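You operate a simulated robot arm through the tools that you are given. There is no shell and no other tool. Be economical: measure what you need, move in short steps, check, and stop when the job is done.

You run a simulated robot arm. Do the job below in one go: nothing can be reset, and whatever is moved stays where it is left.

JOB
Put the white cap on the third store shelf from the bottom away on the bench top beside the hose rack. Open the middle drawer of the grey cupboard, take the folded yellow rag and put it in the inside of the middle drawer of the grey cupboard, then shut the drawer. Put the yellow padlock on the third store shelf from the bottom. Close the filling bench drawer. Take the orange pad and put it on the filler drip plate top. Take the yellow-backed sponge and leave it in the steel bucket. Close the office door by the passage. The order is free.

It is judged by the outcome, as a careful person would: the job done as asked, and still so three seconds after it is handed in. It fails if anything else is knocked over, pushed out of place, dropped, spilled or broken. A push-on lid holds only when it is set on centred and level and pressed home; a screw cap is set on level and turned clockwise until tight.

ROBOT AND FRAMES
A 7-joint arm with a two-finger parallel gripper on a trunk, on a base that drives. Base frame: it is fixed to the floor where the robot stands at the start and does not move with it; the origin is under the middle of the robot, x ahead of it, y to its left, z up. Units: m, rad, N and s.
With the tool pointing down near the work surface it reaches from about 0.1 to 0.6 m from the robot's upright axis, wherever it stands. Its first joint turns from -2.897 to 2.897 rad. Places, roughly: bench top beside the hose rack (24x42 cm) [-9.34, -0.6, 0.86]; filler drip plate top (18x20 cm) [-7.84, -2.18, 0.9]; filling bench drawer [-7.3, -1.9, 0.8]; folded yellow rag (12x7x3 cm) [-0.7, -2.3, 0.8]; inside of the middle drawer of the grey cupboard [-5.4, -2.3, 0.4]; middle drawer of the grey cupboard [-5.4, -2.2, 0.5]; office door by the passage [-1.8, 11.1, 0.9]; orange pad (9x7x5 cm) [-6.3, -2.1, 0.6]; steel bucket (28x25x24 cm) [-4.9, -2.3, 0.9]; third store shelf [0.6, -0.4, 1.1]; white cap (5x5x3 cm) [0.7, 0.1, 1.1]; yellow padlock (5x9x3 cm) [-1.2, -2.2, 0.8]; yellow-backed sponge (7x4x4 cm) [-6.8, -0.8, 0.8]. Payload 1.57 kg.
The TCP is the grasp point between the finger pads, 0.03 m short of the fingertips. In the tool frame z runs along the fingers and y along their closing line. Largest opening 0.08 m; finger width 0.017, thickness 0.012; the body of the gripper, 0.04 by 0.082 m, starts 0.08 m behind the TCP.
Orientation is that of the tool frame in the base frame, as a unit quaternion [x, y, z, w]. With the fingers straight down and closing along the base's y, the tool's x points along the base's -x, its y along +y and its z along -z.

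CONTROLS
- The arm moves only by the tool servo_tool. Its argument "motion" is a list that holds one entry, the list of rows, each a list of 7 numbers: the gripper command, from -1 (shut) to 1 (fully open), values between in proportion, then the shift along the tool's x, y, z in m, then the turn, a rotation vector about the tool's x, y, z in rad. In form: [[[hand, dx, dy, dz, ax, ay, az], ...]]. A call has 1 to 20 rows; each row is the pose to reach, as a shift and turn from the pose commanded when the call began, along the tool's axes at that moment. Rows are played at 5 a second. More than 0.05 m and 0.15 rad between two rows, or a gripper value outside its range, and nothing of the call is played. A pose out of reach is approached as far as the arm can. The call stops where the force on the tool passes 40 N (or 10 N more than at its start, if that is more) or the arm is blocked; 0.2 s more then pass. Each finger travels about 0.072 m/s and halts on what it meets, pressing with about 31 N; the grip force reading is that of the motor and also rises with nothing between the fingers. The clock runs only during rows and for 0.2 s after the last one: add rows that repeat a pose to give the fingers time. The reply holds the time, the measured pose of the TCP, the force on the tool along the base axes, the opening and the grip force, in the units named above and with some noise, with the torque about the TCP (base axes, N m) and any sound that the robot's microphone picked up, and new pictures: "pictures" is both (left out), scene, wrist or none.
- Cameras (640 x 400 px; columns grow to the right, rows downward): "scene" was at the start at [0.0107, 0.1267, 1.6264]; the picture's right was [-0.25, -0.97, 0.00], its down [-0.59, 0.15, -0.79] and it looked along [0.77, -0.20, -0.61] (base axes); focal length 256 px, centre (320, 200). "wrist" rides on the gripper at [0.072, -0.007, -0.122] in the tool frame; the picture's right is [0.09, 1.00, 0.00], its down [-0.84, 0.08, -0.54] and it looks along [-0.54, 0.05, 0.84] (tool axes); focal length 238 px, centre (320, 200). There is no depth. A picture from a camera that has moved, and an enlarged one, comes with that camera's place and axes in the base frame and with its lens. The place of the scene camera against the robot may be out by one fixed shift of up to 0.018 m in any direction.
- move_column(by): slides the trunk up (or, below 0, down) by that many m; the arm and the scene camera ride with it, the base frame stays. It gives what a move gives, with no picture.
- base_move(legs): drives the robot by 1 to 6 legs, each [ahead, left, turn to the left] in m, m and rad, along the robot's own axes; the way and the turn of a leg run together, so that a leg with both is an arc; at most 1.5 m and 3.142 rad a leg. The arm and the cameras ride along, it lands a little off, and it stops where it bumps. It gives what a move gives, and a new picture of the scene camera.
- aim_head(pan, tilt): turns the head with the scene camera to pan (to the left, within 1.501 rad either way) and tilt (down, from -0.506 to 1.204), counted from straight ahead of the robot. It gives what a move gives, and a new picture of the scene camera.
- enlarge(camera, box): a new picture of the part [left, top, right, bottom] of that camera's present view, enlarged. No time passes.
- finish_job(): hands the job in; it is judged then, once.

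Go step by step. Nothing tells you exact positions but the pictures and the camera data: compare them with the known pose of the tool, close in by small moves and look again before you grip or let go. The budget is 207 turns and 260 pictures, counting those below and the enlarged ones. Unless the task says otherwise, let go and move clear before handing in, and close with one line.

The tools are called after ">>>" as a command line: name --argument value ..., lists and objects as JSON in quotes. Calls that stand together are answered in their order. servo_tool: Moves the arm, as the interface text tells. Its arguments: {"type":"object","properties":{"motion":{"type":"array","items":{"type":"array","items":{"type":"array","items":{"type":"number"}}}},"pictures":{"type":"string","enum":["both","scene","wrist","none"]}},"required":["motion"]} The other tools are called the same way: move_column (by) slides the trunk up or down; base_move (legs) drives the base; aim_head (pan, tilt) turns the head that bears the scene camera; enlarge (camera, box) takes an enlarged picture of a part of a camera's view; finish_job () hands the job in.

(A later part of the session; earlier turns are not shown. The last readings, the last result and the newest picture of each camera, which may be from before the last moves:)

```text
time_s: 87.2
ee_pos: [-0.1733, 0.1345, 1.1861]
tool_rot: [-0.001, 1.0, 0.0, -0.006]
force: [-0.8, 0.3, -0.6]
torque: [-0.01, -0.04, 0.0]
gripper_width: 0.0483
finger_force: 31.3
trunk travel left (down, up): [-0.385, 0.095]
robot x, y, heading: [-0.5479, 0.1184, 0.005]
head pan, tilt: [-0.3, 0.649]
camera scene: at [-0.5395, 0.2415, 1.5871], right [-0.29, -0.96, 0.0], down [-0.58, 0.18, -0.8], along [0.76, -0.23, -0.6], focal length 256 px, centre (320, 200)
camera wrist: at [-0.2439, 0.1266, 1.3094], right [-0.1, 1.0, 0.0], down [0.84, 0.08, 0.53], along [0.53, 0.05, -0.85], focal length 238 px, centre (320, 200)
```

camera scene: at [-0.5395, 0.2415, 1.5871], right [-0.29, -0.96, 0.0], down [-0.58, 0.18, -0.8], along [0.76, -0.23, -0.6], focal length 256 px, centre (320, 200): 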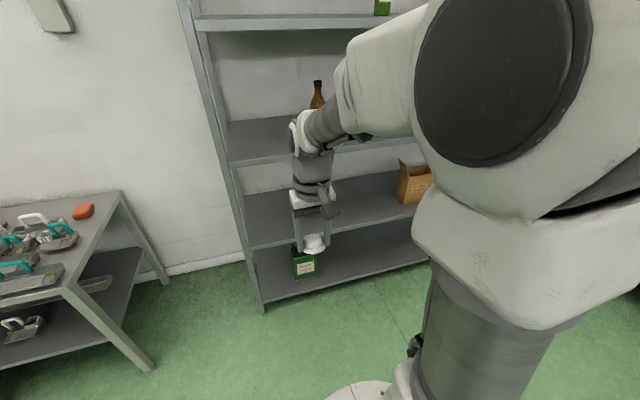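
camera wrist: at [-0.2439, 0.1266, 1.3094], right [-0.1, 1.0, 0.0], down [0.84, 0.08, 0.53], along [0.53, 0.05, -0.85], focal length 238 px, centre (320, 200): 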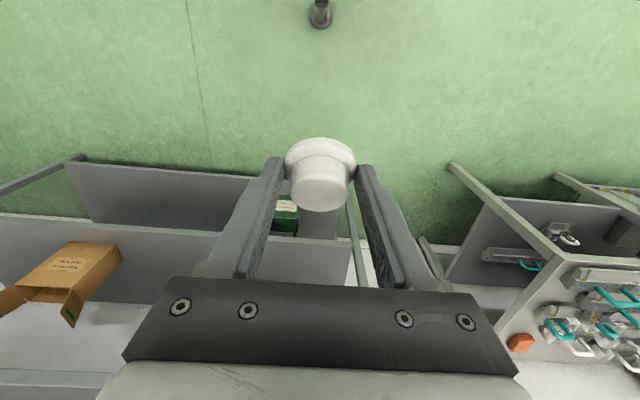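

The cap is held. I'll turn around and drive west along the aisle between the wall benches and the centre cart.

>>> base_move --legs '[[-0.2, 0, 0], [0, 0, 3.136], [1.3, 0.7, 0], [1.3, 0.7, 0]]'

>>> aim_head --pan 0.0 --tilt 0.35

```text
time_s: 116.0
ee_pos: [-3.7511, -1.3469, 1.1864]
tool_rot: [1.0, 0.02, 0.004, 0.0]
force: [0.3, 0.3, -0.6]
torque: [0.05, -0.01, 0.03]
gripper_width: 0.0482
finger_force: 31.0
trunk travel left (down, up): [-0.385, 0.095]
robot x, y, heading: [-3.3779, -1.3169, -3.103]
head pan, tilt: [-0.3, 0.649]
camera scene: at [-3.3686, -1.4247, 1.5871], right [0.26, 0.97, 0.0], down [0.58, -0.16, -0.8], along [-0.77, 0.2, -0.6], focal length 256 px, centre (320, 200)
```

scene: 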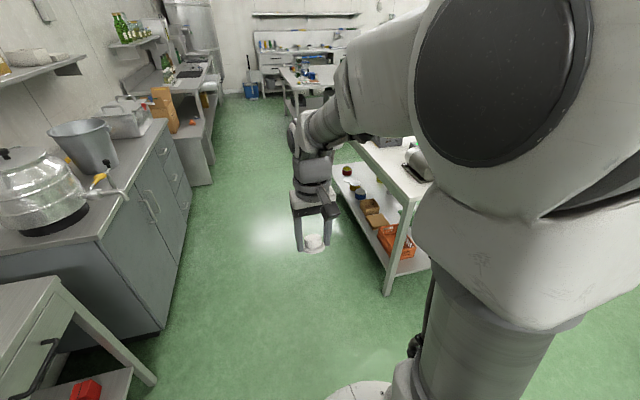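

```text
time_s: 116.8
ee_pos: [-3.7524, -1.3469, 1.1862]
tool_rot: [1.0, 0.02, 0.004, 0.0]
force: [-0.6, 0.3, -0.4]
torque: [0.01, 0.0, 0.06]
gripper_width: 0.0479
finger_force: 31.4
trunk travel left (down, up): [-0.385, 0.095]
robot x, y, heading: [-3.3765, -1.3173, -3.098]
head pan, tilt: [0.0, 0.351]
camera scene: at [-3.3778, -1.4507, 1.6141], right [-0.04, 1.0, 0.0], down [0.34, 0.01, -0.94], along [-0.94, -0.04, -0.34], focal length 256 px, centre (320, 200)
```

scene: 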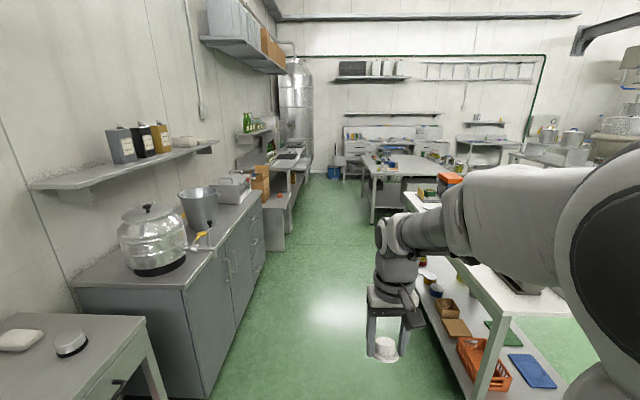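

The aisle is clear at y≈-1.3. I'll straighten up and drive further west.

>>> base_move --legs '[[0, 0, -0.04], [1.5, 0, 0], [1.5, 0, 0], [1.0, 0, 0]]'

>>> aim_head --pan -0.1 --tilt 0.4

```text
time_s: 143.0
ee_pos: [-7.734, -1.4762, 1.186]
tool_rot: [0.999, 0.031, 0.004, -0.001]
force: [-0.3, -0.2, -0.5]
torque: [0.02, 0.04, 0.0]
gripper_width: 0.0484
finger_force: 30.5
trunk travel left (down, up): [-0.385, 0.095]
robot x, y, heading: [-7.3579, -1.4403, -3.075]
head pan, tilt: [0.0, 0.351]
camera scene: at [-7.3574, -1.5709, 1.6141], right [-0.06, 1.0, 0.0], down [0.34, 0.02, -0.94], along [-0.94, -0.06, -0.34], focal length 256 px, centre (320, 200)
```

scene: 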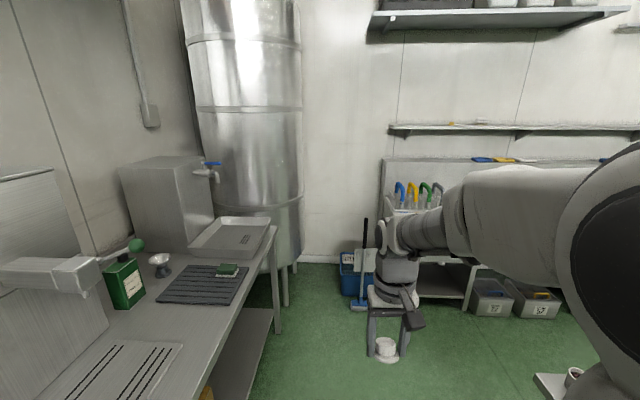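

```text
time_s: 143.7
ee_pos: [-7.7345, -1.475, 1.187]
tool_rot: [0.999, 0.032, 0.005, 0.0]
force: [0.4, 0.6, -0.1]
torque: [-0.01, -0.01, 0.04]
gripper_width: 0.0478
finger_force: 31.0
trunk travel left (down, up): [-0.385, 0.095]
robot x, y, heading: [-7.3586, -1.4376, -3.073]
head pan, tilt: [-0.099, 0.4]
camera scene: at [-7.357, -1.5617, 1.6096], right [0.04, 1.0, 0.0], down [0.39, -0.01, -0.92], along [-0.92, 0.03, -0.39], focal length 256 px, centre (320, 200)
```

scene: 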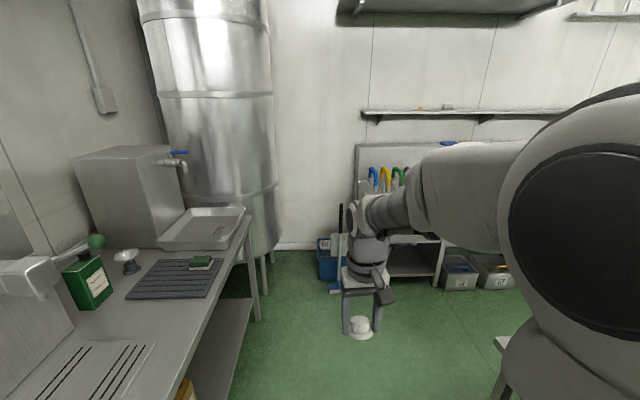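

I'll correct the heading and move ahead right so I can see the hose-rack bench.

>>> base_move --legs '[[0, 0, -0.07], [0.95, -0.25, 0], [0, 0, -0.7]]'

>>> aim_head --pan 0.3 --tilt 0.6

```text
time_s: 153.1
ee_pos: [-8.5811, -0.9461, 1.1867]
tool_rot: [0.938, -0.346, 0.004, 0.002]
force: [0.2, -0.2, -0.9]
torque: [0.01, -0.03, 0.0]
gripper_width: 0.0484
finger_force: 31.0
trunk travel left (down, up): [-0.385, 0.095]
robot x, y, heading: [-8.2871, -1.177, 2.433]
head pan, tilt: [-0.099, 0.4]
camera scene: at [-8.3748, -1.2625, 1.6096], right [0.72, 0.69, 0.0], down [0.27, -0.28, -0.92], along [-0.64, 0.66, -0.39], focal length 256 px, centre (320, 200)
```

scene: 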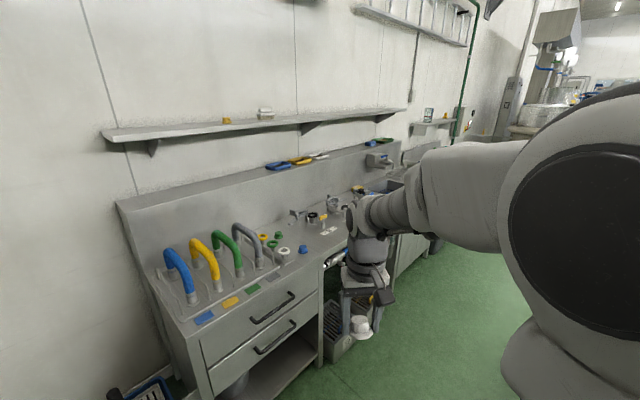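

```text
time_s: 153.9
ee_pos: [-8.5816, -0.9447, 1.1859]
tool_rot: [0.938, -0.346, 0.004, 0.001]
force: [0.0, -0.2, -1.3]
torque: [0.02, -0.05, -0.02]
gripper_width: 0.0482
finger_force: 31.0
trunk travel left (down, up): [-0.385, 0.095]
robot x, y, heading: [-8.2837, -1.1785, 2.43]
head pan, tilt: [0.3, 0.6]
camera scene: at [-8.3918, -1.2943, 1.5914], right [0.4, 0.92, 0.0], down [0.52, -0.22, -0.83], along [-0.76, 0.33, -0.56], focal length 256 px, centre (320, 200)
```

scene: 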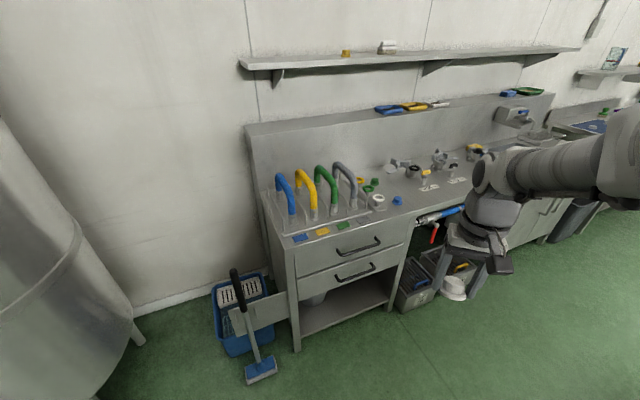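

>>> enlarge --camera "scene" --box '[260, 130, 480, 270]'

```text
2.86 times, centred on (370, 200) of scene
camera zoom: at [-8.3918, -1.2943, 1.5914], right [0.4, 0.92, 0.0], down [0.52, -0.22, -0.83], along [-0.76, 0.33, -0.56], focal length 732 px, centre (177, 200)
```

zoom: 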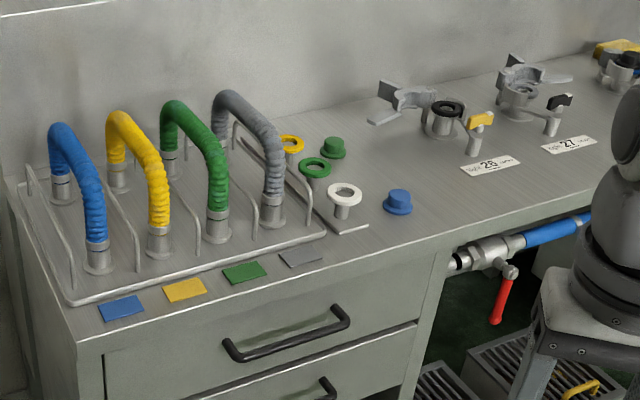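

The free spot is between the green and blue caps, at about (-9.315, -0.50). I'll position the base in front of it, facing the bench.

>>> base_move --legs '[[0, 0, 0.71], [0.46, -0.25, 0], [0, -0.18, 0]]'

>>> aim_head --pan -0.3 --tilt 0.75

```text
time_s: 161.5
ee_pos: [-9.1266, -0.7745, 1.187]
tool_rot: [1.0, 0.006, 0.003, 0.0]
force: [-0.1, -0.4, 0.1]
torque: [-0.03, 0.02, 0.02]
gripper_width: 0.0478
finger_force: 31.1
trunk travel left (down, up): [-0.385, 0.095]
robot x, y, heading: [-8.7462, -0.7572, -3.128]
head pan, tilt: [0.3, 0.6]
camera scene: at [-8.7458, -0.914, 1.5914], right [-0.31, 0.95, 0.0], down [0.54, 0.17, -0.83], along [-0.78, -0.25, -0.56], focal length 256 px, centre (320, 200)
```

scene: 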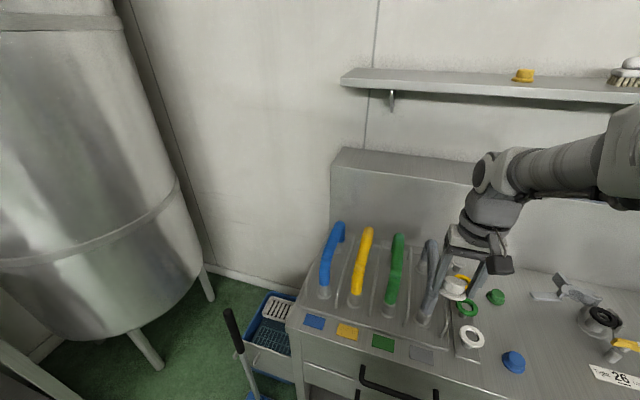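

```text
time_s: 162.5
ee_pos: [-9.1266, -0.7741, 1.1852]
tool_rot: [1.0, 0.006, 0.003, -0.001]
force: [-0.1, -0.7, -0.3]
torque: [-0.03, -0.01, 0.01]
gripper_width: 0.0482
finger_force: 30.9
trunk travel left (down, up): [-0.385, 0.095]
robot x, y, heading: [-8.7519, -0.7589, -3.126]
head pan, tilt: [-0.3, 0.75]
camera scene: at [-8.7412, -0.8635, 1.5785], right [0.28, 0.96, 0.0], down [0.65, -0.19, -0.73], along [-0.7, 0.21, -0.68], focal length 256 px, centre (320, 200)
```

scene: 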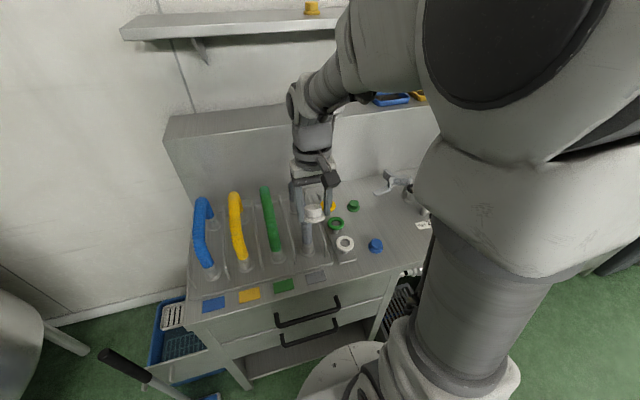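

The target is (-9.305, -0.50). I'll slide sideways at height first, then lower the trunk.

>>> servo_tool --motion '[[[-1, 0, -0.045, 0, 0, 0, 0], [-1, 0, -0.09, 0, 0, 0, 0], [-1, 0, -0.135, 0, 0, 0, 0], [-1, 0, -0.18, 0, 0, 0, 0], [-1, 0, -0.225, 0, 0, 0, 0], [-1, 0, -0.272, 0, 0, 0, 0]]]' --pictures "none"

>>> move_column --by -0.13

>>> servo_tool --motion '[[[-1, -0.01, 0, 0, 0, -0.12, 0], [-1, -0.03, 0, 0, 0, -0.24, 0], [-1, -0.06, 0, 0, 0, -0.36, 0], [-1, -0.09, 0, 0, 0, -0.5, 0], [-1, -0.12, 0, 0, 0, -0.5, 0]]]'

```text
time_s: 163.9
ee_pos: [-9.127, -0.502, 1.1857]
tool_rot: [1.0, 0.007, 0.004, 0.0]
force: [0.1, 0.2, -0.3]
torque: [-0.03, -0.03, 0.01]
gripper_width: 0.0483
finger_force: 31.1
trunk travel left (down, up): [-0.385, 0.095]
robot x, y, heading: [-8.7514, -0.7527, -3.125]
head pan, tilt: [-0.3, 0.75]
```

```text
time_s: 165.5
ee_pos: [-9.1259, -0.5007, 1.0543]
tool_rot: [1.0, 0.006, 0.004, -0.001]
force: [-0.6, 0.3, -0.1]
torque: [-0.01, 0.0, -0.02]
gripper_width: 0.0481
finger_force: 31.7
trunk travel left (down, up): [-0.255, 0.225]
robot x, y, heading: [-8.7494, -0.7572, -3.129]
head pan, tilt: [-0.3, 0.75]
```

```text
time_s: 166.7
ee_pos: [-9.2496, -0.5032, 1.054]
tool_rot: [0.97, 0.006, -0.243, 0.001]
force: [-0.4, -0.2, 0.2]
torque: [0.03, 0.01, -0.01]
gripper_width: 0.0481
finger_force: 31.3
trunk travel left (down, up): [-0.255, 0.225]
robot x, y, heading: [-8.7522, -0.7555, -3.128]
head pan, tilt: [-0.3, 0.75]
camera scene: at [-8.741, -0.8634, 1.4485], right [0.28, 0.96, 0.0], down [0.65, -0.19, -0.73], along [-0.7, 0.21, -0.68], focal length 256 px, centre (320, 200)
camera wrist: at [-9.1288, -0.4951, 1.1284], right [0.09, -0.99, -0.04], down [-0.48, -0.08, 0.87], along [-0.87, -0.06, -0.49], focal length 238 px, centre (320, 200)
```

scene: 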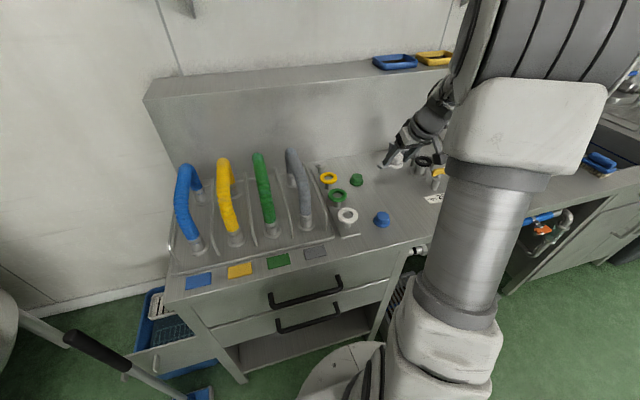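
wrist: 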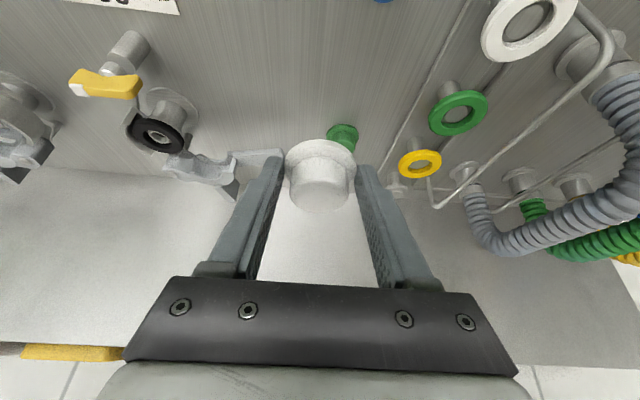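

Alignment is good and the green cap lies ahead. I'll lower diagonally to just above the bench.

>>> servo_tool --motion '[[[-1, 0.005, -0.002, 0.035, 0, 0, 0], [-1, 0.01, -0.002, 0.07, 0, 0, 0], [-1, 0.015, -0.002, 0.105, 0, 0, 0], [-1, 0.02, -0.002, 0.131, 0, 0, 0]]]'

```text
time_s: 167.7
ee_pos: [-9.2913, -0.5044, 0.9289]
tool_rot: [0.97, 0.007, -0.244, 0.0]
force: [-0.2, -0.2, -0.4]
torque: [0.02, -0.01, 0.01]
gripper_width: 0.0482
finger_force: 30.9
trunk travel left (down, up): [-0.255, 0.225]
robot x, y, heading: [-8.7515, -0.7572, -3.127]
head pan, tilt: [-0.3, 0.75]
camera scene: at [-8.7412, -0.8634, 1.4485], right [0.28, 0.96, 0.0], down [0.65, -0.19, -0.73], along [-0.7, 0.21, -0.68], focal length 256 px, centre (320, 200)
camera wrist: at [-9.1701, -0.4964, 1.0037], right [0.09, -0.99, -0.04], down [-0.48, -0.08, 0.87], along [-0.87, -0.06, -0.49], focal length 238 px, centre (320, 200)
```

scene: 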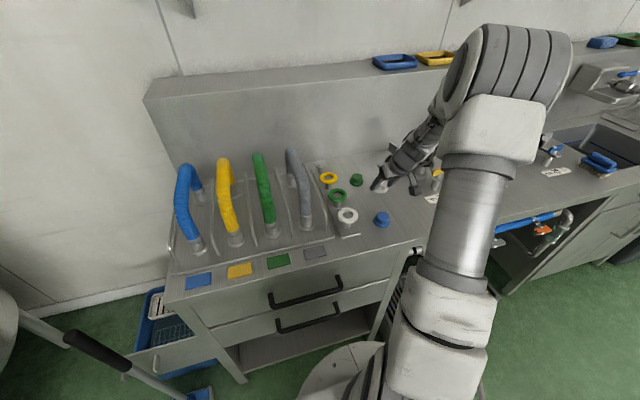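
wrist: 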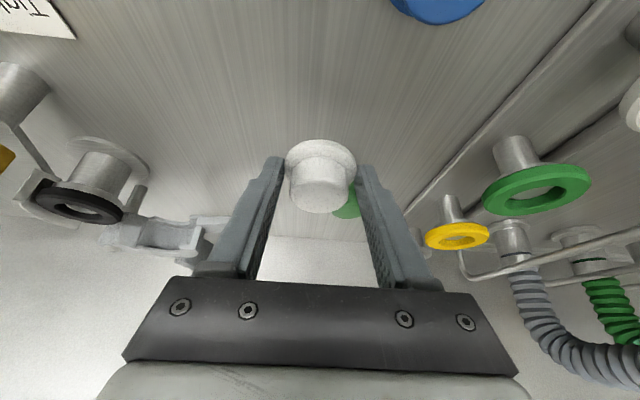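

>>> servo_tool --motion '[[[-1, 0.0048, 0, 0.0088, 0, 0, 0], [-1, 0.0096, 0, 0.0176, 0, 0, 0], [-1, 0.012, 0, 0.022, 0, 0, 0], [-1, 0.0144, 0, 0.0264, 0, 0, 0], [-1, 0.0168, 0, 0.031, 0, 0, 0], [-1, 0.019, 0, 0.035, 0, 0, 0], [-1, 0.0216, 0, 0.0396, 0, 0, 0]]]' --pictures "wrist"

```text
time_s: 169.3
ee_pos: [-9.2913, -0.5019, 0.8903]
tool_rot: [0.969, 0.007, -0.248, 0.0]
force: [10.1, -3.1, 36.8]
torque: [-0.63, -0.39, 0.27]
gripper_width: 0.0482
finger_force: 31.4
trunk travel left (down, up): [-0.255, 0.225]
robot x, y, heading: [-8.7514, -0.7578, -3.126]
head pan, tilt: [-0.3, 0.75]
camera wrist: at [-9.1696, -0.4945, 0.9636], right [0.09, -0.99, -0.05], down [-0.47, -0.09, 0.88], along [-0.88, -0.06, -0.48], focal length 238 px, centre (320, 200)
```

wrist: 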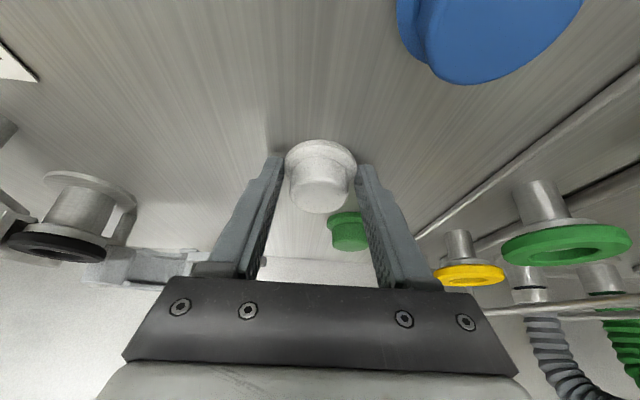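

Contact. I'll back up a hair, open partway, and retreat up along the tool axis.

>>> servo_tool --motion '[[[-1, -0.001, 0, -0.002, 0, 0, 0], [0.3, -0.001, 0, -0.002, 0, 0, 0], [0.6, -0.001, 0, -0.002, 0, 0, 0], [0.6, -0.001, 0, -0.002, 0, 0, 0], [0.6, 0.0, 0, -0.03, 0, 0, 0], [0.6, 0.0, 0, -0.07, 0, 0, 0], [0.6, 0.0, 0, -0.11, 0, 0, 0]]]'

```text
time_s: 170.9
ee_pos: [-9.237, -0.503, 0.9778]
tool_rot: [0.97, 0.006, -0.243, 0.002]
force: [-0.1, 0.0, -0.2]
torque: [-0.01, -0.03, -0.02]
gripper_width: 0.0639
finger_force: 0.1
trunk travel left (down, up): [-0.255, 0.225]
robot x, y, heading: [-8.7526, -0.7561, -3.127]
head pan, tilt: [-0.3, 0.75]
camera scene: at [-8.7413, -0.8635, 1.4484], right [0.28, 0.96, 0.0], down [0.65, -0.19, -0.73], along [-0.7, 0.21, -0.68], focal length 256 px, centre (320, 200)
camera wrist: at [-9.117, -0.4946, 1.052], right [0.1, -0.99, -0.04], down [-0.48, -0.08, 0.87], along [-0.87, -0.06, -0.49], focal length 238 px, centre (320, 200)
```

scene: 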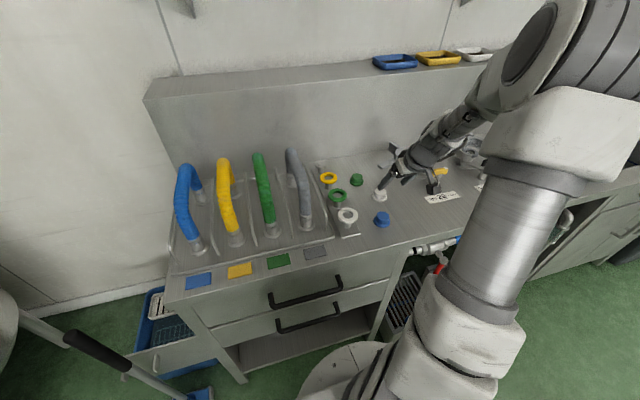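
wrist: 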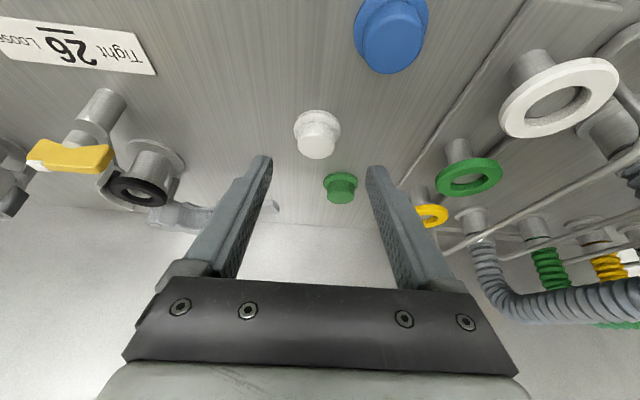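

The cap stands on the bench beside the others. I'll retract and go to the filling bench.

>>> move_column --by 0.13

>>> servo_tool --motion '[[[0.6, 0.0, 0, -0.03, 0, 0.12, 0], [0.6, 0.02, 0, -0.05, 0, 0.24, 0], [0.6, 0.05, 0.02, -0.07, 0, 0.36, 0], [1, 0.08, 0.06, -0.08, 0, 0.49, 0], [1, 0.1, 0.1, -0.09, 0, 0.49, 0], [1, 0.12, 0.14, -0.1, 0, 0.49, 0], [1, 0.13, 0.18, -0.1, 0, 0.49, 0], [1, 0.13, 0.22, -0.1, 0, 0.49, 0]]]' --pictures "none"

>>> base_move --legs '[[-0.35, 0.3, 0], [-0.55, 0.22, 0], [0, 0, 1.55]]'

>>> aim_head --pan 0.3 --tilt 0.6

```text
time_s: 172.5
ee_pos: [-9.2372, -0.5008, 1.1085]
tool_rot: [0.97, 0.007, -0.243, 0.001]
force: [-0.2, 1.0, -0.2]
torque: [-0.03, 0.01, -0.01]
gripper_width: 0.0637
finger_force: 0.1
trunk travel left (down, up): [-0.385, 0.095]
robot x, y, heading: [-8.753, -0.7595, -3.129]
head pan, tilt: [-0.3, 0.75]
```

```text
refused: row 4 steps farther than a row can; nothing moved
```

```text
time_s: 184.0
ee_pos: [-8.1454, -1.7415, 1.1087]
tool_rot: [0.704, 0.668, -0.176, 0.167]
force: [-0.2, -0.6, -0.1]
torque: [-0.01, 0.0, 0.0]
gripper_width: 0.0641
finger_force: 0.0
trunk travel left (down, up): [-0.385, 0.095]
robot x, y, heading: [-7.8562, -1.2731, -1.626]
head pan, tilt: [-0.3, 0.75]
camera scene: at [-7.7356, -1.2672, 1.5785], right [-0.94, 0.34, 0.0], down [0.24, 0.64, -0.73], along [-0.25, -0.69, -0.68], focal length 256 px, centre (320, 200)
```

scene: 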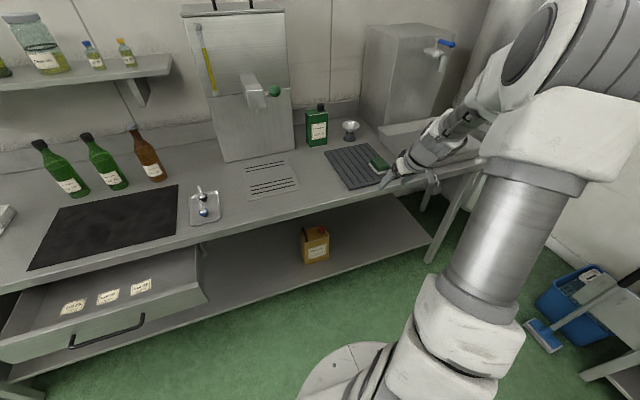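

```text
time_s: 185.0
ee_pos: [-8.1433, -1.7398, 1.1081]
tool_rot: [0.704, 0.668, -0.176, 0.167]
force: [-0.1, 0.0, 0.6]
torque: [0.01, -0.01, -0.02]
gripper_width: 0.0641
finger_force: 0.0
trunk travel left (down, up): [-0.385, 0.095]
robot x, y, heading: [-7.8567, -1.2704, -1.624]
head pan, tilt: [0.3, 0.6]
camera scene: at [-7.6854, -1.2751, 1.5914], right [-0.97, -0.24, 0.0], down [-0.14, 0.55, -0.82], along [0.2, -0.8, -0.57], focal length 256 px, centre (320, 200)
```

scene: 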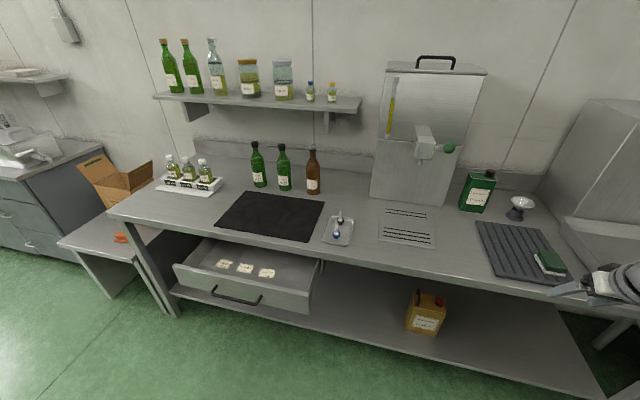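

The filling drawer is open at x≈-7.25, with its front at y≈-1.75. The arm hasn't been untilted, but it's clear. I'll move left in front of the drawer and look closer.

>>> base_move --legs '[[-0.1, 0.0, 0.05], [0, 0.6, 0]]'

>>> aim_head --pan 0.0 --tilt 0.9

>>> enlarge --camera "scene" --box '[160, 100, 480, 300]'

```text
time_s: 186.3
ee_pos: [-8.1196, -1.6693, 1.1091]
tool_rot: [0.689, 0.682, -0.173, 0.171]
force: [-0.7, 0.0, 0.5]
torque: [-0.01, 0.03, 0.0]
gripper_width: 0.0641
finger_force: 0.1
trunk travel left (down, up): [-0.385, 0.095]
robot x, y, heading: [-7.8543, -1.1846, -1.575]
head pan, tilt: [0.3, 0.6]
stopped in leg 1: the robot was blocked; the commanded pose is now the measured one
camera scene: at [-7.6819, -1.1846, 1.5914], right [-0.96, -0.29, 0.0], down [-0.16, 0.54, -0.83], along [0.24, -0.79, -0.56], focal length 256 px, centre (320, 200)
```

scene: 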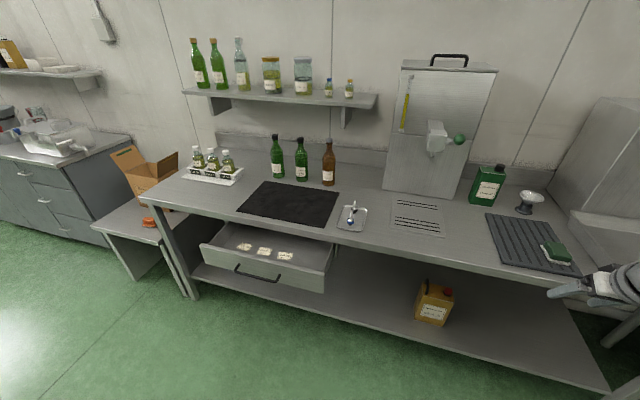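

```text
time_s: 187.1
ee_pos: [-8.1196, -1.6691, 1.1097]
tool_rot: [0.689, 0.683, -0.173, 0.171]
force: [0.5, 0.5, 0.4]
torque: [-0.05, 0.01, -0.02]
gripper_width: 0.064
finger_force: 0.2
trunk travel left (down, up): [-0.385, 0.095]
robot x, y, heading: [-7.8531, -1.186, -1.58]
head pan, tilt: [0.0, 0.901]
camera scene: at [-7.7079, -1.1759, 1.5667], right [-1.0, 0.01, 0.0], down [0.0, 0.78, -0.62], along [0.0, -0.62, -0.78], focal length 256 px, centre (320, 200)
```

scene: 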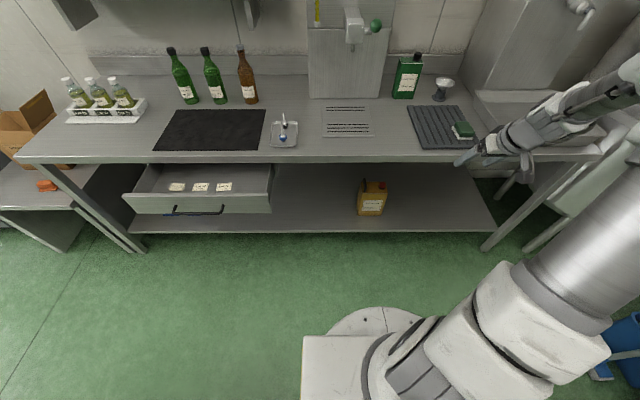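

```text
2.00 times, centred on (320, 200) of scene
camera zoom: at [-7.7079, -1.1759, 1.5667], right [-1.0, 0.01, 0.0], down [0.0, 0.78, -0.62], along [0.0, -0.62, -0.78], focal length 512 px, centre (320, 200)
```

zoom: 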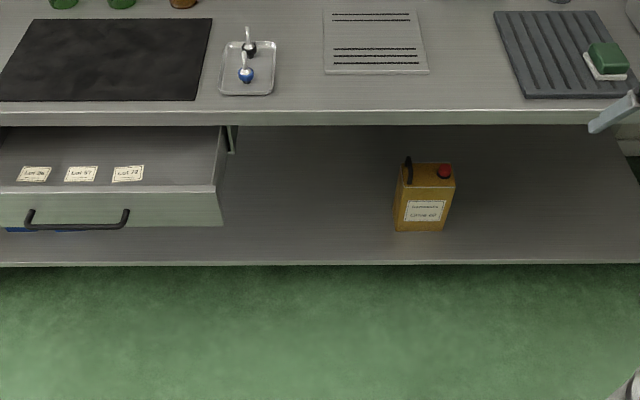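

The base bumped something behind it, probably the table, so I'll stay nearer the bench. I'll move ahead a little and then left to x≈-7.26.

>>> base_move --legs '[[0.1, 0.0, 0.0], [0, 0.6, 0.01]]'

>>> servo_tool --motion '[[[-1, 0.02, 0.04, 0, 0, -0.1, 0], [-1, 0.04, 0.08, 0, 0, -0.2, 0], [-1, 0.06, 0.12, 0, 0, -0.3, 0], [-1, 0.06, 0.16, 0.0, 0, -0.3, 0], [-1, 0.06, 0.2, 0.0, 0, -0.3, 0], [-1, 0.06, 0.24, 0.0, 0, -0.3, 0], [-1, 0.06, 0.265, 0.0, 0, -0.3, 0]]]'

```text
time_s: 193.1
ee_pos: [-7.5009, -1.7742, 1.1089]
tool_rot: [0.682, 0.69, -0.171, 0.172]
force: [0.2, 0.5, -0.1]
torque: [0.0, 0.0, 0.01]
gripper_width: 0.0639
finger_force: 0.2
trunk travel left (down, up): [-0.385, 0.095]
robot x, y, heading: [-7.2482, -1.2872, -1.549]
head pan, tilt: [0.0, 0.901]
camera scene: at [-7.099, -1.2722, 1.5666], right [-1.0, -0.01, 0.0], down [-0.01, 0.78, -0.62], along [0.01, -0.62, -0.78], focal length 256 px, centre (320, 200)
```

scene: 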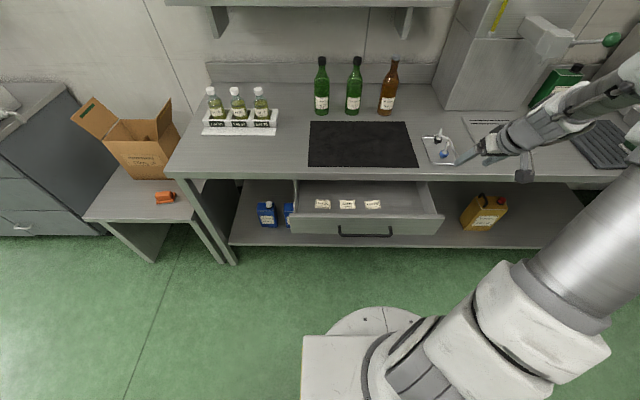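

```text
time_s: 194.7
ee_pos: [-7.2337, -1.7302, 1.0821]
tool_rot: [0.649, 0.656, -0.271, 0.273]
force: [0.4, -0.3, 0.1]
torque: [0.02, 0.01, 0.01]
gripper_width: 0.0
finger_force: 20.9
out of reach, approached as far as the arm can: row 5, 6, 7
trunk travel left (down, up): [-0.385, 0.095]
robot x, y, heading: [-7.2455, -1.285, -1.559]
head pan, tilt: [0.0, 0.901]
camera scene: at [-7.0989, -1.2722, 1.5666], right [-1.0, -0.01, 0.0], down [-0.01, 0.78, -0.62], along [0.01, -0.62, -0.78], focal length 256 px, centre (320, 200)
camera wrist: at [-7.2411, -1.5943, 1.1177], right [0.99, 0.08, -0.07], down [0.08, -0.2, 0.98], along [0.06, -0.98, -0.21], focal length 238 px, centre (320, 200)
```

scene: 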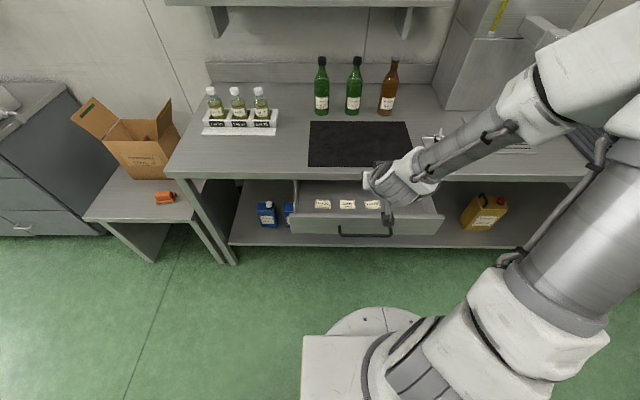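
wrist: 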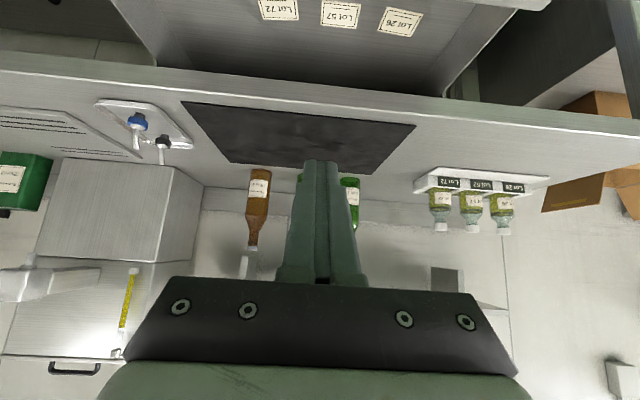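

The tool is tilted to push. I'll back off a touch, lower the trunk and look.

>>> base_move --legs '[[-0.07, 0.0, -0.01]]'

>>> move_column --by -0.25

>>> servo_tool --motion '[[[-1, 0, 0, 0, 0, 0, 0]]]'

```text
time_s: 195.8
ee_pos: [-7.2389, -1.6593, 1.083]
tool_rot: [0.652, 0.653, -0.272, 0.272]
force: [0.2, -0.4, 0.1]
torque: [0.02, -0.01, -0.01]
gripper_width: 0.0001
finger_force: 21.1
trunk travel left (down, up): [-0.385, 0.095]
robot x, y, heading: [-7.2471, -1.2113, -1.57]
head pan, tilt: [0.0, 0.901]
camera scene: at [-7.0996, -1.2018, 1.5666], right [-1.0, 0.0, 0.0], down [0.0, 0.78, -0.62], along [0.0, -0.62, -0.78], focal length 256 px, centre (320, 200)
```

scene: 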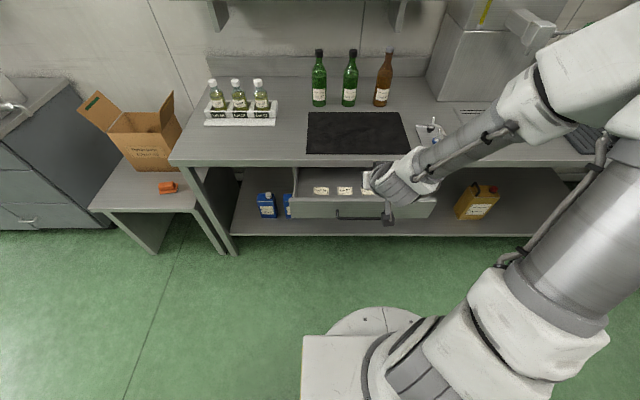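

```text
time_s: 198.4
ee_pos: [-7.2388, -1.6586, 0.8323]
tool_rot: [0.652, 0.654, -0.271, 0.273]
force: [-0.2, 0.0, -0.3]
torque: [-0.01, -0.02, -0.01]
gripper_width: 0.0
finger_force: 20.9
trunk travel left (down, up): [-0.135, 0.345]
robot x, y, heading: [-7.2489, -1.2169, -1.566]
head pan, tilt: [0.0, 0.901]
```

```text
time_s: 198.8
ee_pos: [-7.2373, -1.6593, 0.8317]
tool_rot: [0.652, 0.653, -0.272, 0.272]
force: [0.5, 0.2, -0.2]
torque: [-0.02, -0.01, -0.01]
gripper_width: 0.0
finger_force: 21.2
trunk travel left (down, up): [-0.135, 0.345]
robot x, y, heading: [-7.2437, -1.2161, -1.566]
head pan, tilt: [0.0, 0.901]
camera scene: at [-7.0996, -1.2019, 1.3166], right [-1.0, 0.0, 0.0], down [0.0, 0.78, -0.62], along [0.0, -0.62, -0.78], focal length 256 px, centre (320, 200)
camera wrist: at [-7.2455, -1.5227, 0.8677], right [1.0, 0.07, -0.07], down [0.08, -0.2, 0.98], along [0.05, -0.98, -0.21], focal length 238 px, centre (320, 200)
```

scene: 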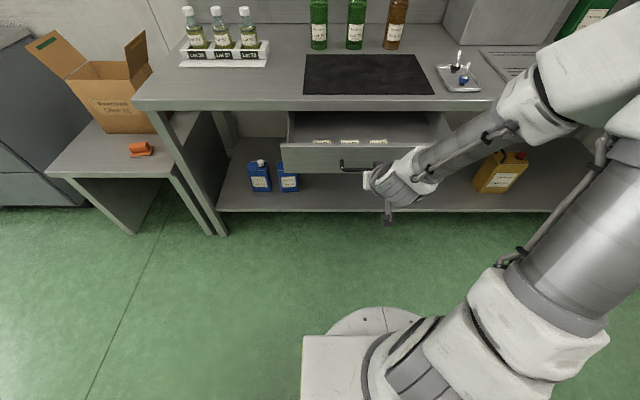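
wrist: 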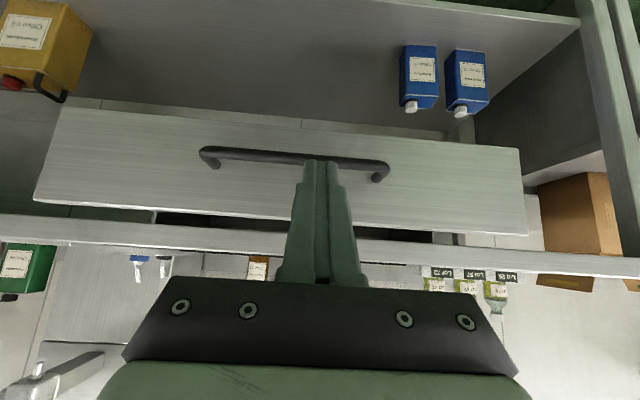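

The tips line up with the upper part of the drawer front, just above the handle. I'll drive up almost to contact and push with the arm.

>>> base_move --legs '[[0.07, 0.0, 0.0]]'

>>> servo_tool --motion '[[[-1, -0.018, 0, 0.01, 0, 0, 0], [-1, -0.032, 0, 0.024, 0, 0, 0], [-1, -0.046, 0, 0.038, 0, 0, 0], [-1, -0.06, 0, 0.052, 0, 0, 0], [-1, -0.074, 0, 0.066, 0, 0, 0], [-1, -0.088, 0, 0.08, 0, 0, 0], [-1, -0.102, 0, 0.094, 0, 0, 0]]]'

```text
time_s: 199.9
ee_pos: [-7.2393, -1.7291, 0.8321]
tool_rot: [0.653, 0.653, -0.272, 0.27]
force: [0.2, 0.3, -1.1]
torque: [0.02, 0.05, -0.01]
gripper_width: 0.0
finger_force: 21.2
trunk travel left (down, up): [-0.135, 0.345]
robot x, y, heading: [-7.2463, -1.2879, -1.566]
head pan, tilt: [0.0, 0.901]
camera scene: at [-7.0994, -1.2721, 1.3166], right [-1.0, 0.0, 0.0], down [0.0, 0.78, -0.62], along [0.0, -0.62, -0.78], focal length 256 px, centre (320, 200)
```

scene: 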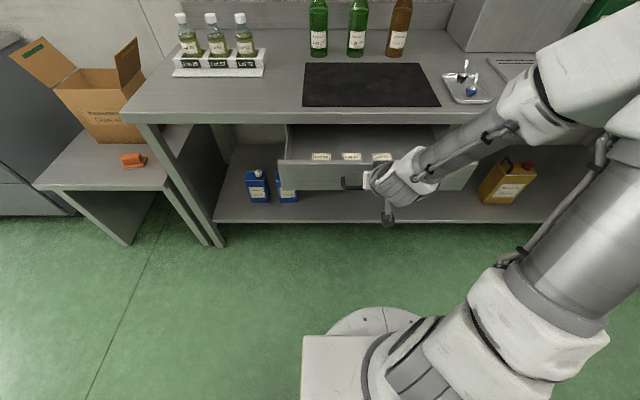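

```text
time_s: 201.5
ee_pos: [-7.2399, -1.8663, 0.8381]
tool_rot: [0.652, 0.653, -0.273, 0.272]
force: [0.3, -0.3, -0.3]
torque: [0.03, 0.02, -0.02]
gripper_width: 0.0
finger_force: 20.7
trunk travel left (down, up): [-0.135, 0.345]
robot x, y, heading: [-7.2479, -1.2876, -1.567]
head pan, tilt: [0.0, 0.901]
camera scene: at [-7.0994, -1.2721, 1.3166], right [-1.0, 0.0, 0.0], down [0.0, 0.78, -0.62], along [0.0, -0.62, -0.78], focal length 256 px, centre (320, 200)
camera wrist: at [-7.2465, -1.7316, 0.8732], right [1.0, 0.07, -0.07], down [0.08, -0.2, 0.98], along [0.05, -0.98, -0.21], focal length 238 px, centre (320, 200)
```

scene: 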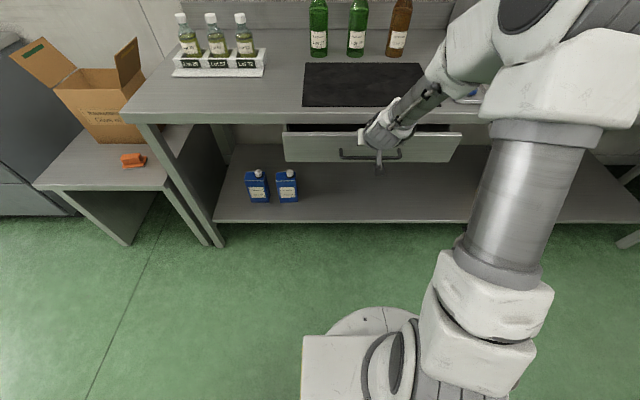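
wrist: 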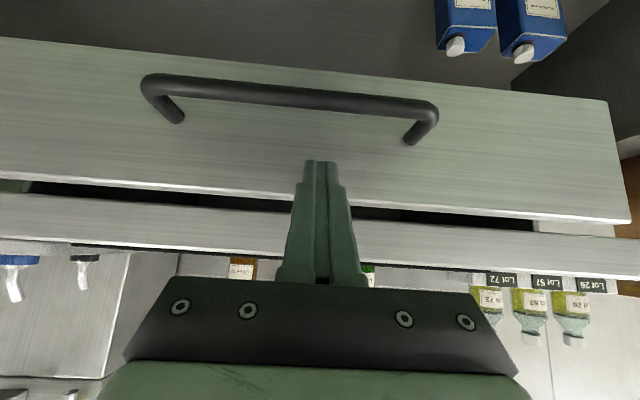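

The drawer is moving in. I'll continue to full closure.

>>> servo_tool --motion '[[[-1, -0.012, 0, 0.016, 0, 0, 0], [-1, -0.024, 0, 0.032, 0, 0, 0], [-1, -0.036, 0, 0.046, 0, 0, 0], [-1, -0.046, 0, 0.057, 0, 0, 0], [-1, -0.056, 0, 0.068, 0, 0, 0], [-1, -0.066, 0, 0.078, 0, 0, 0]]]'

```text
time_s: 202.5
ee_pos: [-7.2403, -1.927, 0.8291]
tool_rot: [0.654, 0.656, -0.266, 0.267]
force: [0.0, 4.2, -0.6]
torque: [-0.34, 0.06, -0.05]
gripper_width: 0.0
finger_force: 21.7
trunk travel left (down, up): [-0.135, 0.345]
robot x, y, heading: [-7.2451, -1.2821, -1.57]
head pan, tilt: [0.0, 0.901]
stopped in row 4: the force on the tool passed its limit at 59 N (the readings are from after the stop); the commanded pose is now the measured one
camera scene: at [-7.0995, -1.2694, 1.3168], right [-1.0, 0.0, 0.0], down [0.0, 0.78, -0.62], along [0.0, -0.62, -0.78], focal length 256 px, centre (320, 200)
camera wrist: at [-7.2465, -1.7925, 0.8659], right [1.0, 0.07, -0.06], down [0.08, -0.22, 0.97], along [0.05, -0.97, -0.22], focal length 238 px, centre (320, 200)
```

scene: 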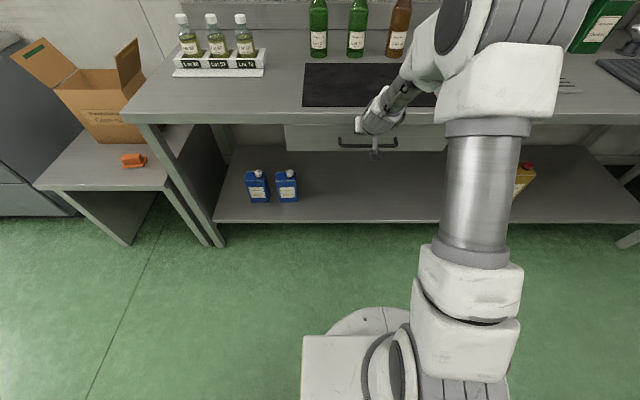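
wrist: 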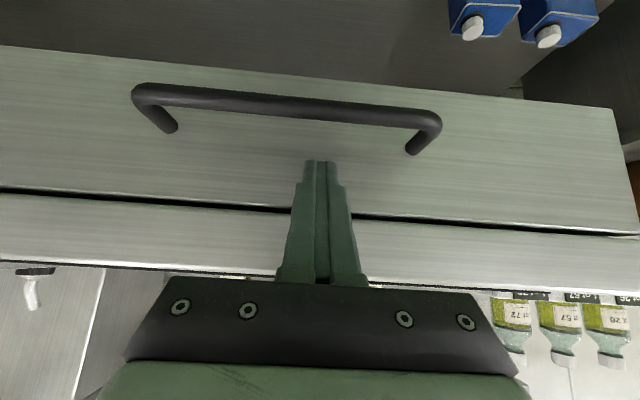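

The drawer is closed flush. I'll pull back and zoom in on the orange pad on the low table.

>>> servo_tool --motion '[[[-1, 0.03, 0, -0.03, 0, 0, 0], [-1, 0.06, 0, -0.06, 0, 0, 0], [-1, 0.09, 0, -0.09, 0, 0, 0], [-1, 0.1, 0, -0.13, 0, 0.12, 0], [-1, 0.1, 0, -0.15, 0, 0.24, 0]]]' --pictures "none"

>>> enlarge --camera "scene" --box '[60, 110, 220, 210]'

```text
time_s: 203.7
ee_pos: [-7.2406, -1.7541, 0.864]
tool_rot: [0.682, 0.683, -0.185, 0.187]
force: [-0.7, -0.2, 0.2]
torque: [0.0, 0.01, 0.02]
gripper_width: 0.0
finger_force: 21.4
trunk travel left (down, up): [-0.135, 0.345]
robot x, y, heading: [-7.2471, -1.2865, -1.573]
head pan, tilt: [0.0, 0.901]
```

```text
4.00 times, centred on (140, 160) of scene
camera zoom: at [-7.0995, -1.2719, 1.3166], right [-1.0, 0.0, 0.0], down [0.0, 0.78, -0.62], along [0.0, -0.62, -0.78], focal length 1024 px, centre (1040, 360)
```

zoom: 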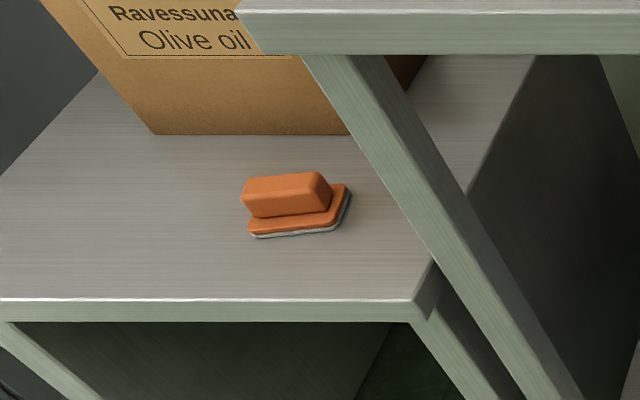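

The pad has a handle block on top, lying roughly along x. I'll move in front of it and square up the tool.

>>> base_move --legs '[[0.0, 0.5, 0.0], [0.12, 0.44, 0.0]]'

>>> servo_tool --motion '[[[-0.5, 0, 0, -0.01, 0, 0.12, 0], [0, 0, 0, -0.02, 0, 0.24, 0], [0.5, 0, 0, -0.03, 0, 0.36, 0], [1, 0, 0, -0.04, 0, 0.48, 0], [1, 0, 0, -0.05, 0, 0.53, 0]]]'

```text
time_s: 211.4
ee_pos: [-6.3024, -1.8781, 0.8642]
tool_rot: [0.684, 0.68, -0.188, 0.186]
force: [0.2, 0.7, -0.3]
torque: [0.02, -0.01, -0.01]
gripper_width: 0.0
finger_force: 21.5
trunk travel left (down, up): [-0.135, 0.345]
robot x, y, heading: [-6.3044, -1.4072, -1.58]
head pan, tilt: [0.0, 0.901]
camera scene: at [-6.1576, -1.3952, 1.3166], right [-1.0, 0.01, 0.0], down [0.01, 0.78, -0.62], along [0.0, -0.62, -0.78], focal length 256 px, centre (320, 200)
```

scene: 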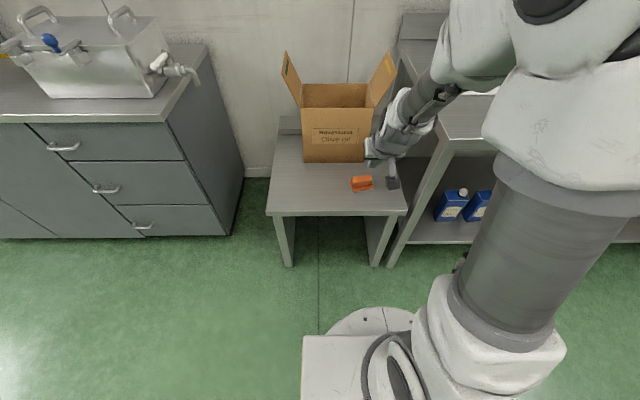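

```text
time_s: 212.6
ee_pos: [-6.3032, -1.8527, 0.9085]
tool_rot: [0.71, 0.704, -0.002, 0.002]
force: [0.3, -0.3, 0.0]
torque: [0.01, 0.01, 0.02]
gripper_width: 0.0799
finger_force: 0.0
trunk travel left (down, up): [-0.135, 0.345]
robot x, y, heading: [-6.3052, -1.4052, -1.576]
head pan, tilt: [0.0, 0.901]
camera scene: at [-6.1576, -1.3952, 1.3166], right [-1.0, 0.01, 0.0], down [0.01, 0.78, -0.62], along [0.0, -0.62, -0.78], focal length 256 px, centre (320, 200)
camera wrist: at [-6.3096, -1.7798, 1.03], right [1.0, 0.09, 0.0], down [0.07, -0.84, 0.55], along [0.05, -0.54, -0.84], focal length 238 px, centre (320, 200)
```

scene: 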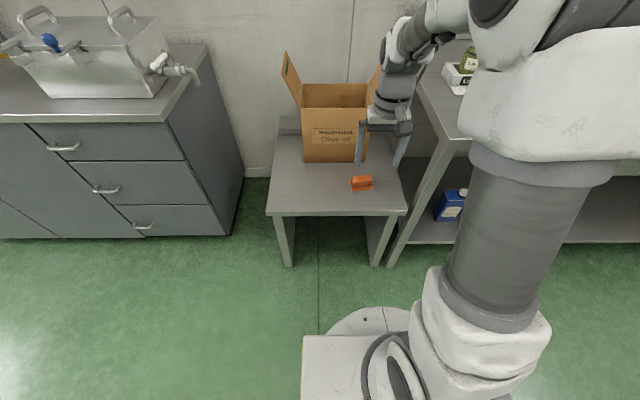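
wrist: 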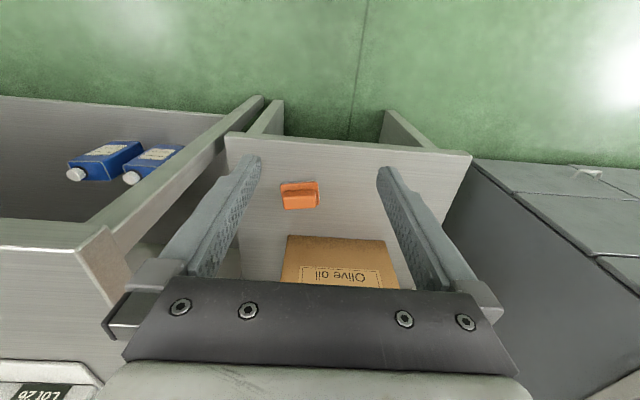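

The pad is at about (-6.325, -2.055). I'll turn the gripper to close across the handle and lower.

>>> move_column --by -0.12

>>> servo_tool --motion '[[[1, -0.02, 0, 0, 0, 0, 0.14], [1, -0.04, 0, 0, 0, 0, 0.28], [1, -0.06, 0, 0, 0, 0, 0.42], [1, -0.08, 0, 0, 0, 0, 0.56], [1, -0.1, -0.003, 0, 0, 0, 0.7], [1, -0.12, -0.006, 0, 0, 0, 0.84], [1, -0.14, -0.01, 0, 0, 0, 0.98], [1, -0.16, -0.013, 0, 0, 0, 1.12], [1, -0.18, -0.017, 0, 0, 0, 1.25], [1, -0.202, -0.021, 0, 0, 0, 1.36]]]'

```text
time_s: 214.1
ee_pos: [-6.304, -1.8521, 0.7872]
tool_rot: [0.71, 0.704, -0.002, 0.002]
force: [-0.1, 0.1, -0.9]
torque: [0.0, -0.04, -0.03]
gripper_width: 0.0799
finger_force: 0.0
trunk travel left (down, up): [-0.015, 0.465]
robot x, y, heading: [-6.3038, -1.403, -1.577]
head pan, tilt: [0.0, 0.901]
```

```text
time_s: 216.3
ee_pos: [-6.324, -2.0547, 0.7884]
tool_rot: [0.995, 0.1, 0.001, 0.003]
force: [0.0, 0.2, -0.1]
torque: [0.04, 0.0, 0.01]
gripper_width: 0.0801
finger_force: 0.1
trunk travel left (down, up): [-0.015, 0.465]
robot x, y, heading: [-6.3059, -1.4081, -1.58]
head pan, tilt: [0.0, 0.901]
camera scene: at [-6.1576, -1.3951, 1.1966], right [-1.0, 0.01, 0.0], down [0.01, 0.78, -0.62], along [0.0, -0.62, -0.78], focal length 256 px, centre (320, 200)
camera wrist: at [-6.2551, -2.0335, 0.9115], right [0.29, -0.96, 0.0], down [-0.8, -0.24, 0.54], along [-0.52, -0.16, -0.84], focal length 238 px, centre (320, 200)
```

scene: 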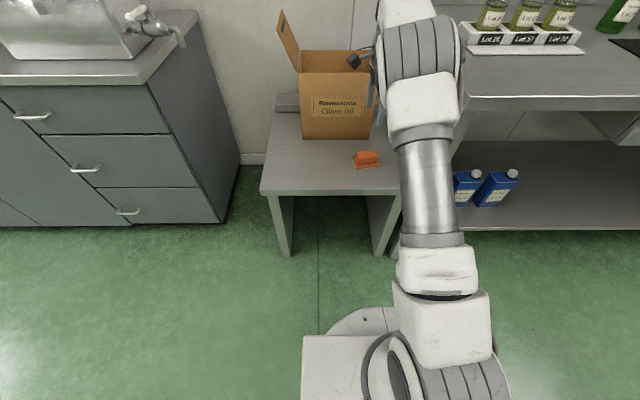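
wrist: 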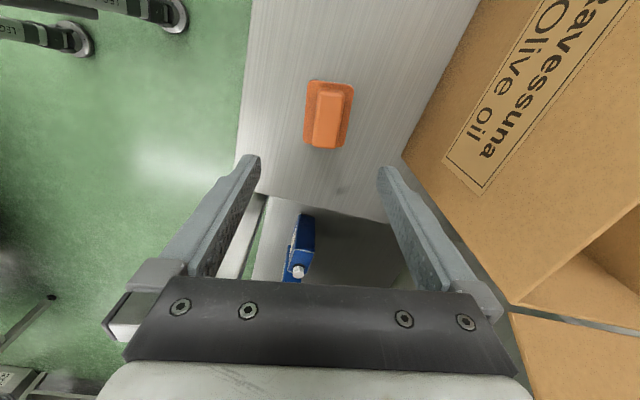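

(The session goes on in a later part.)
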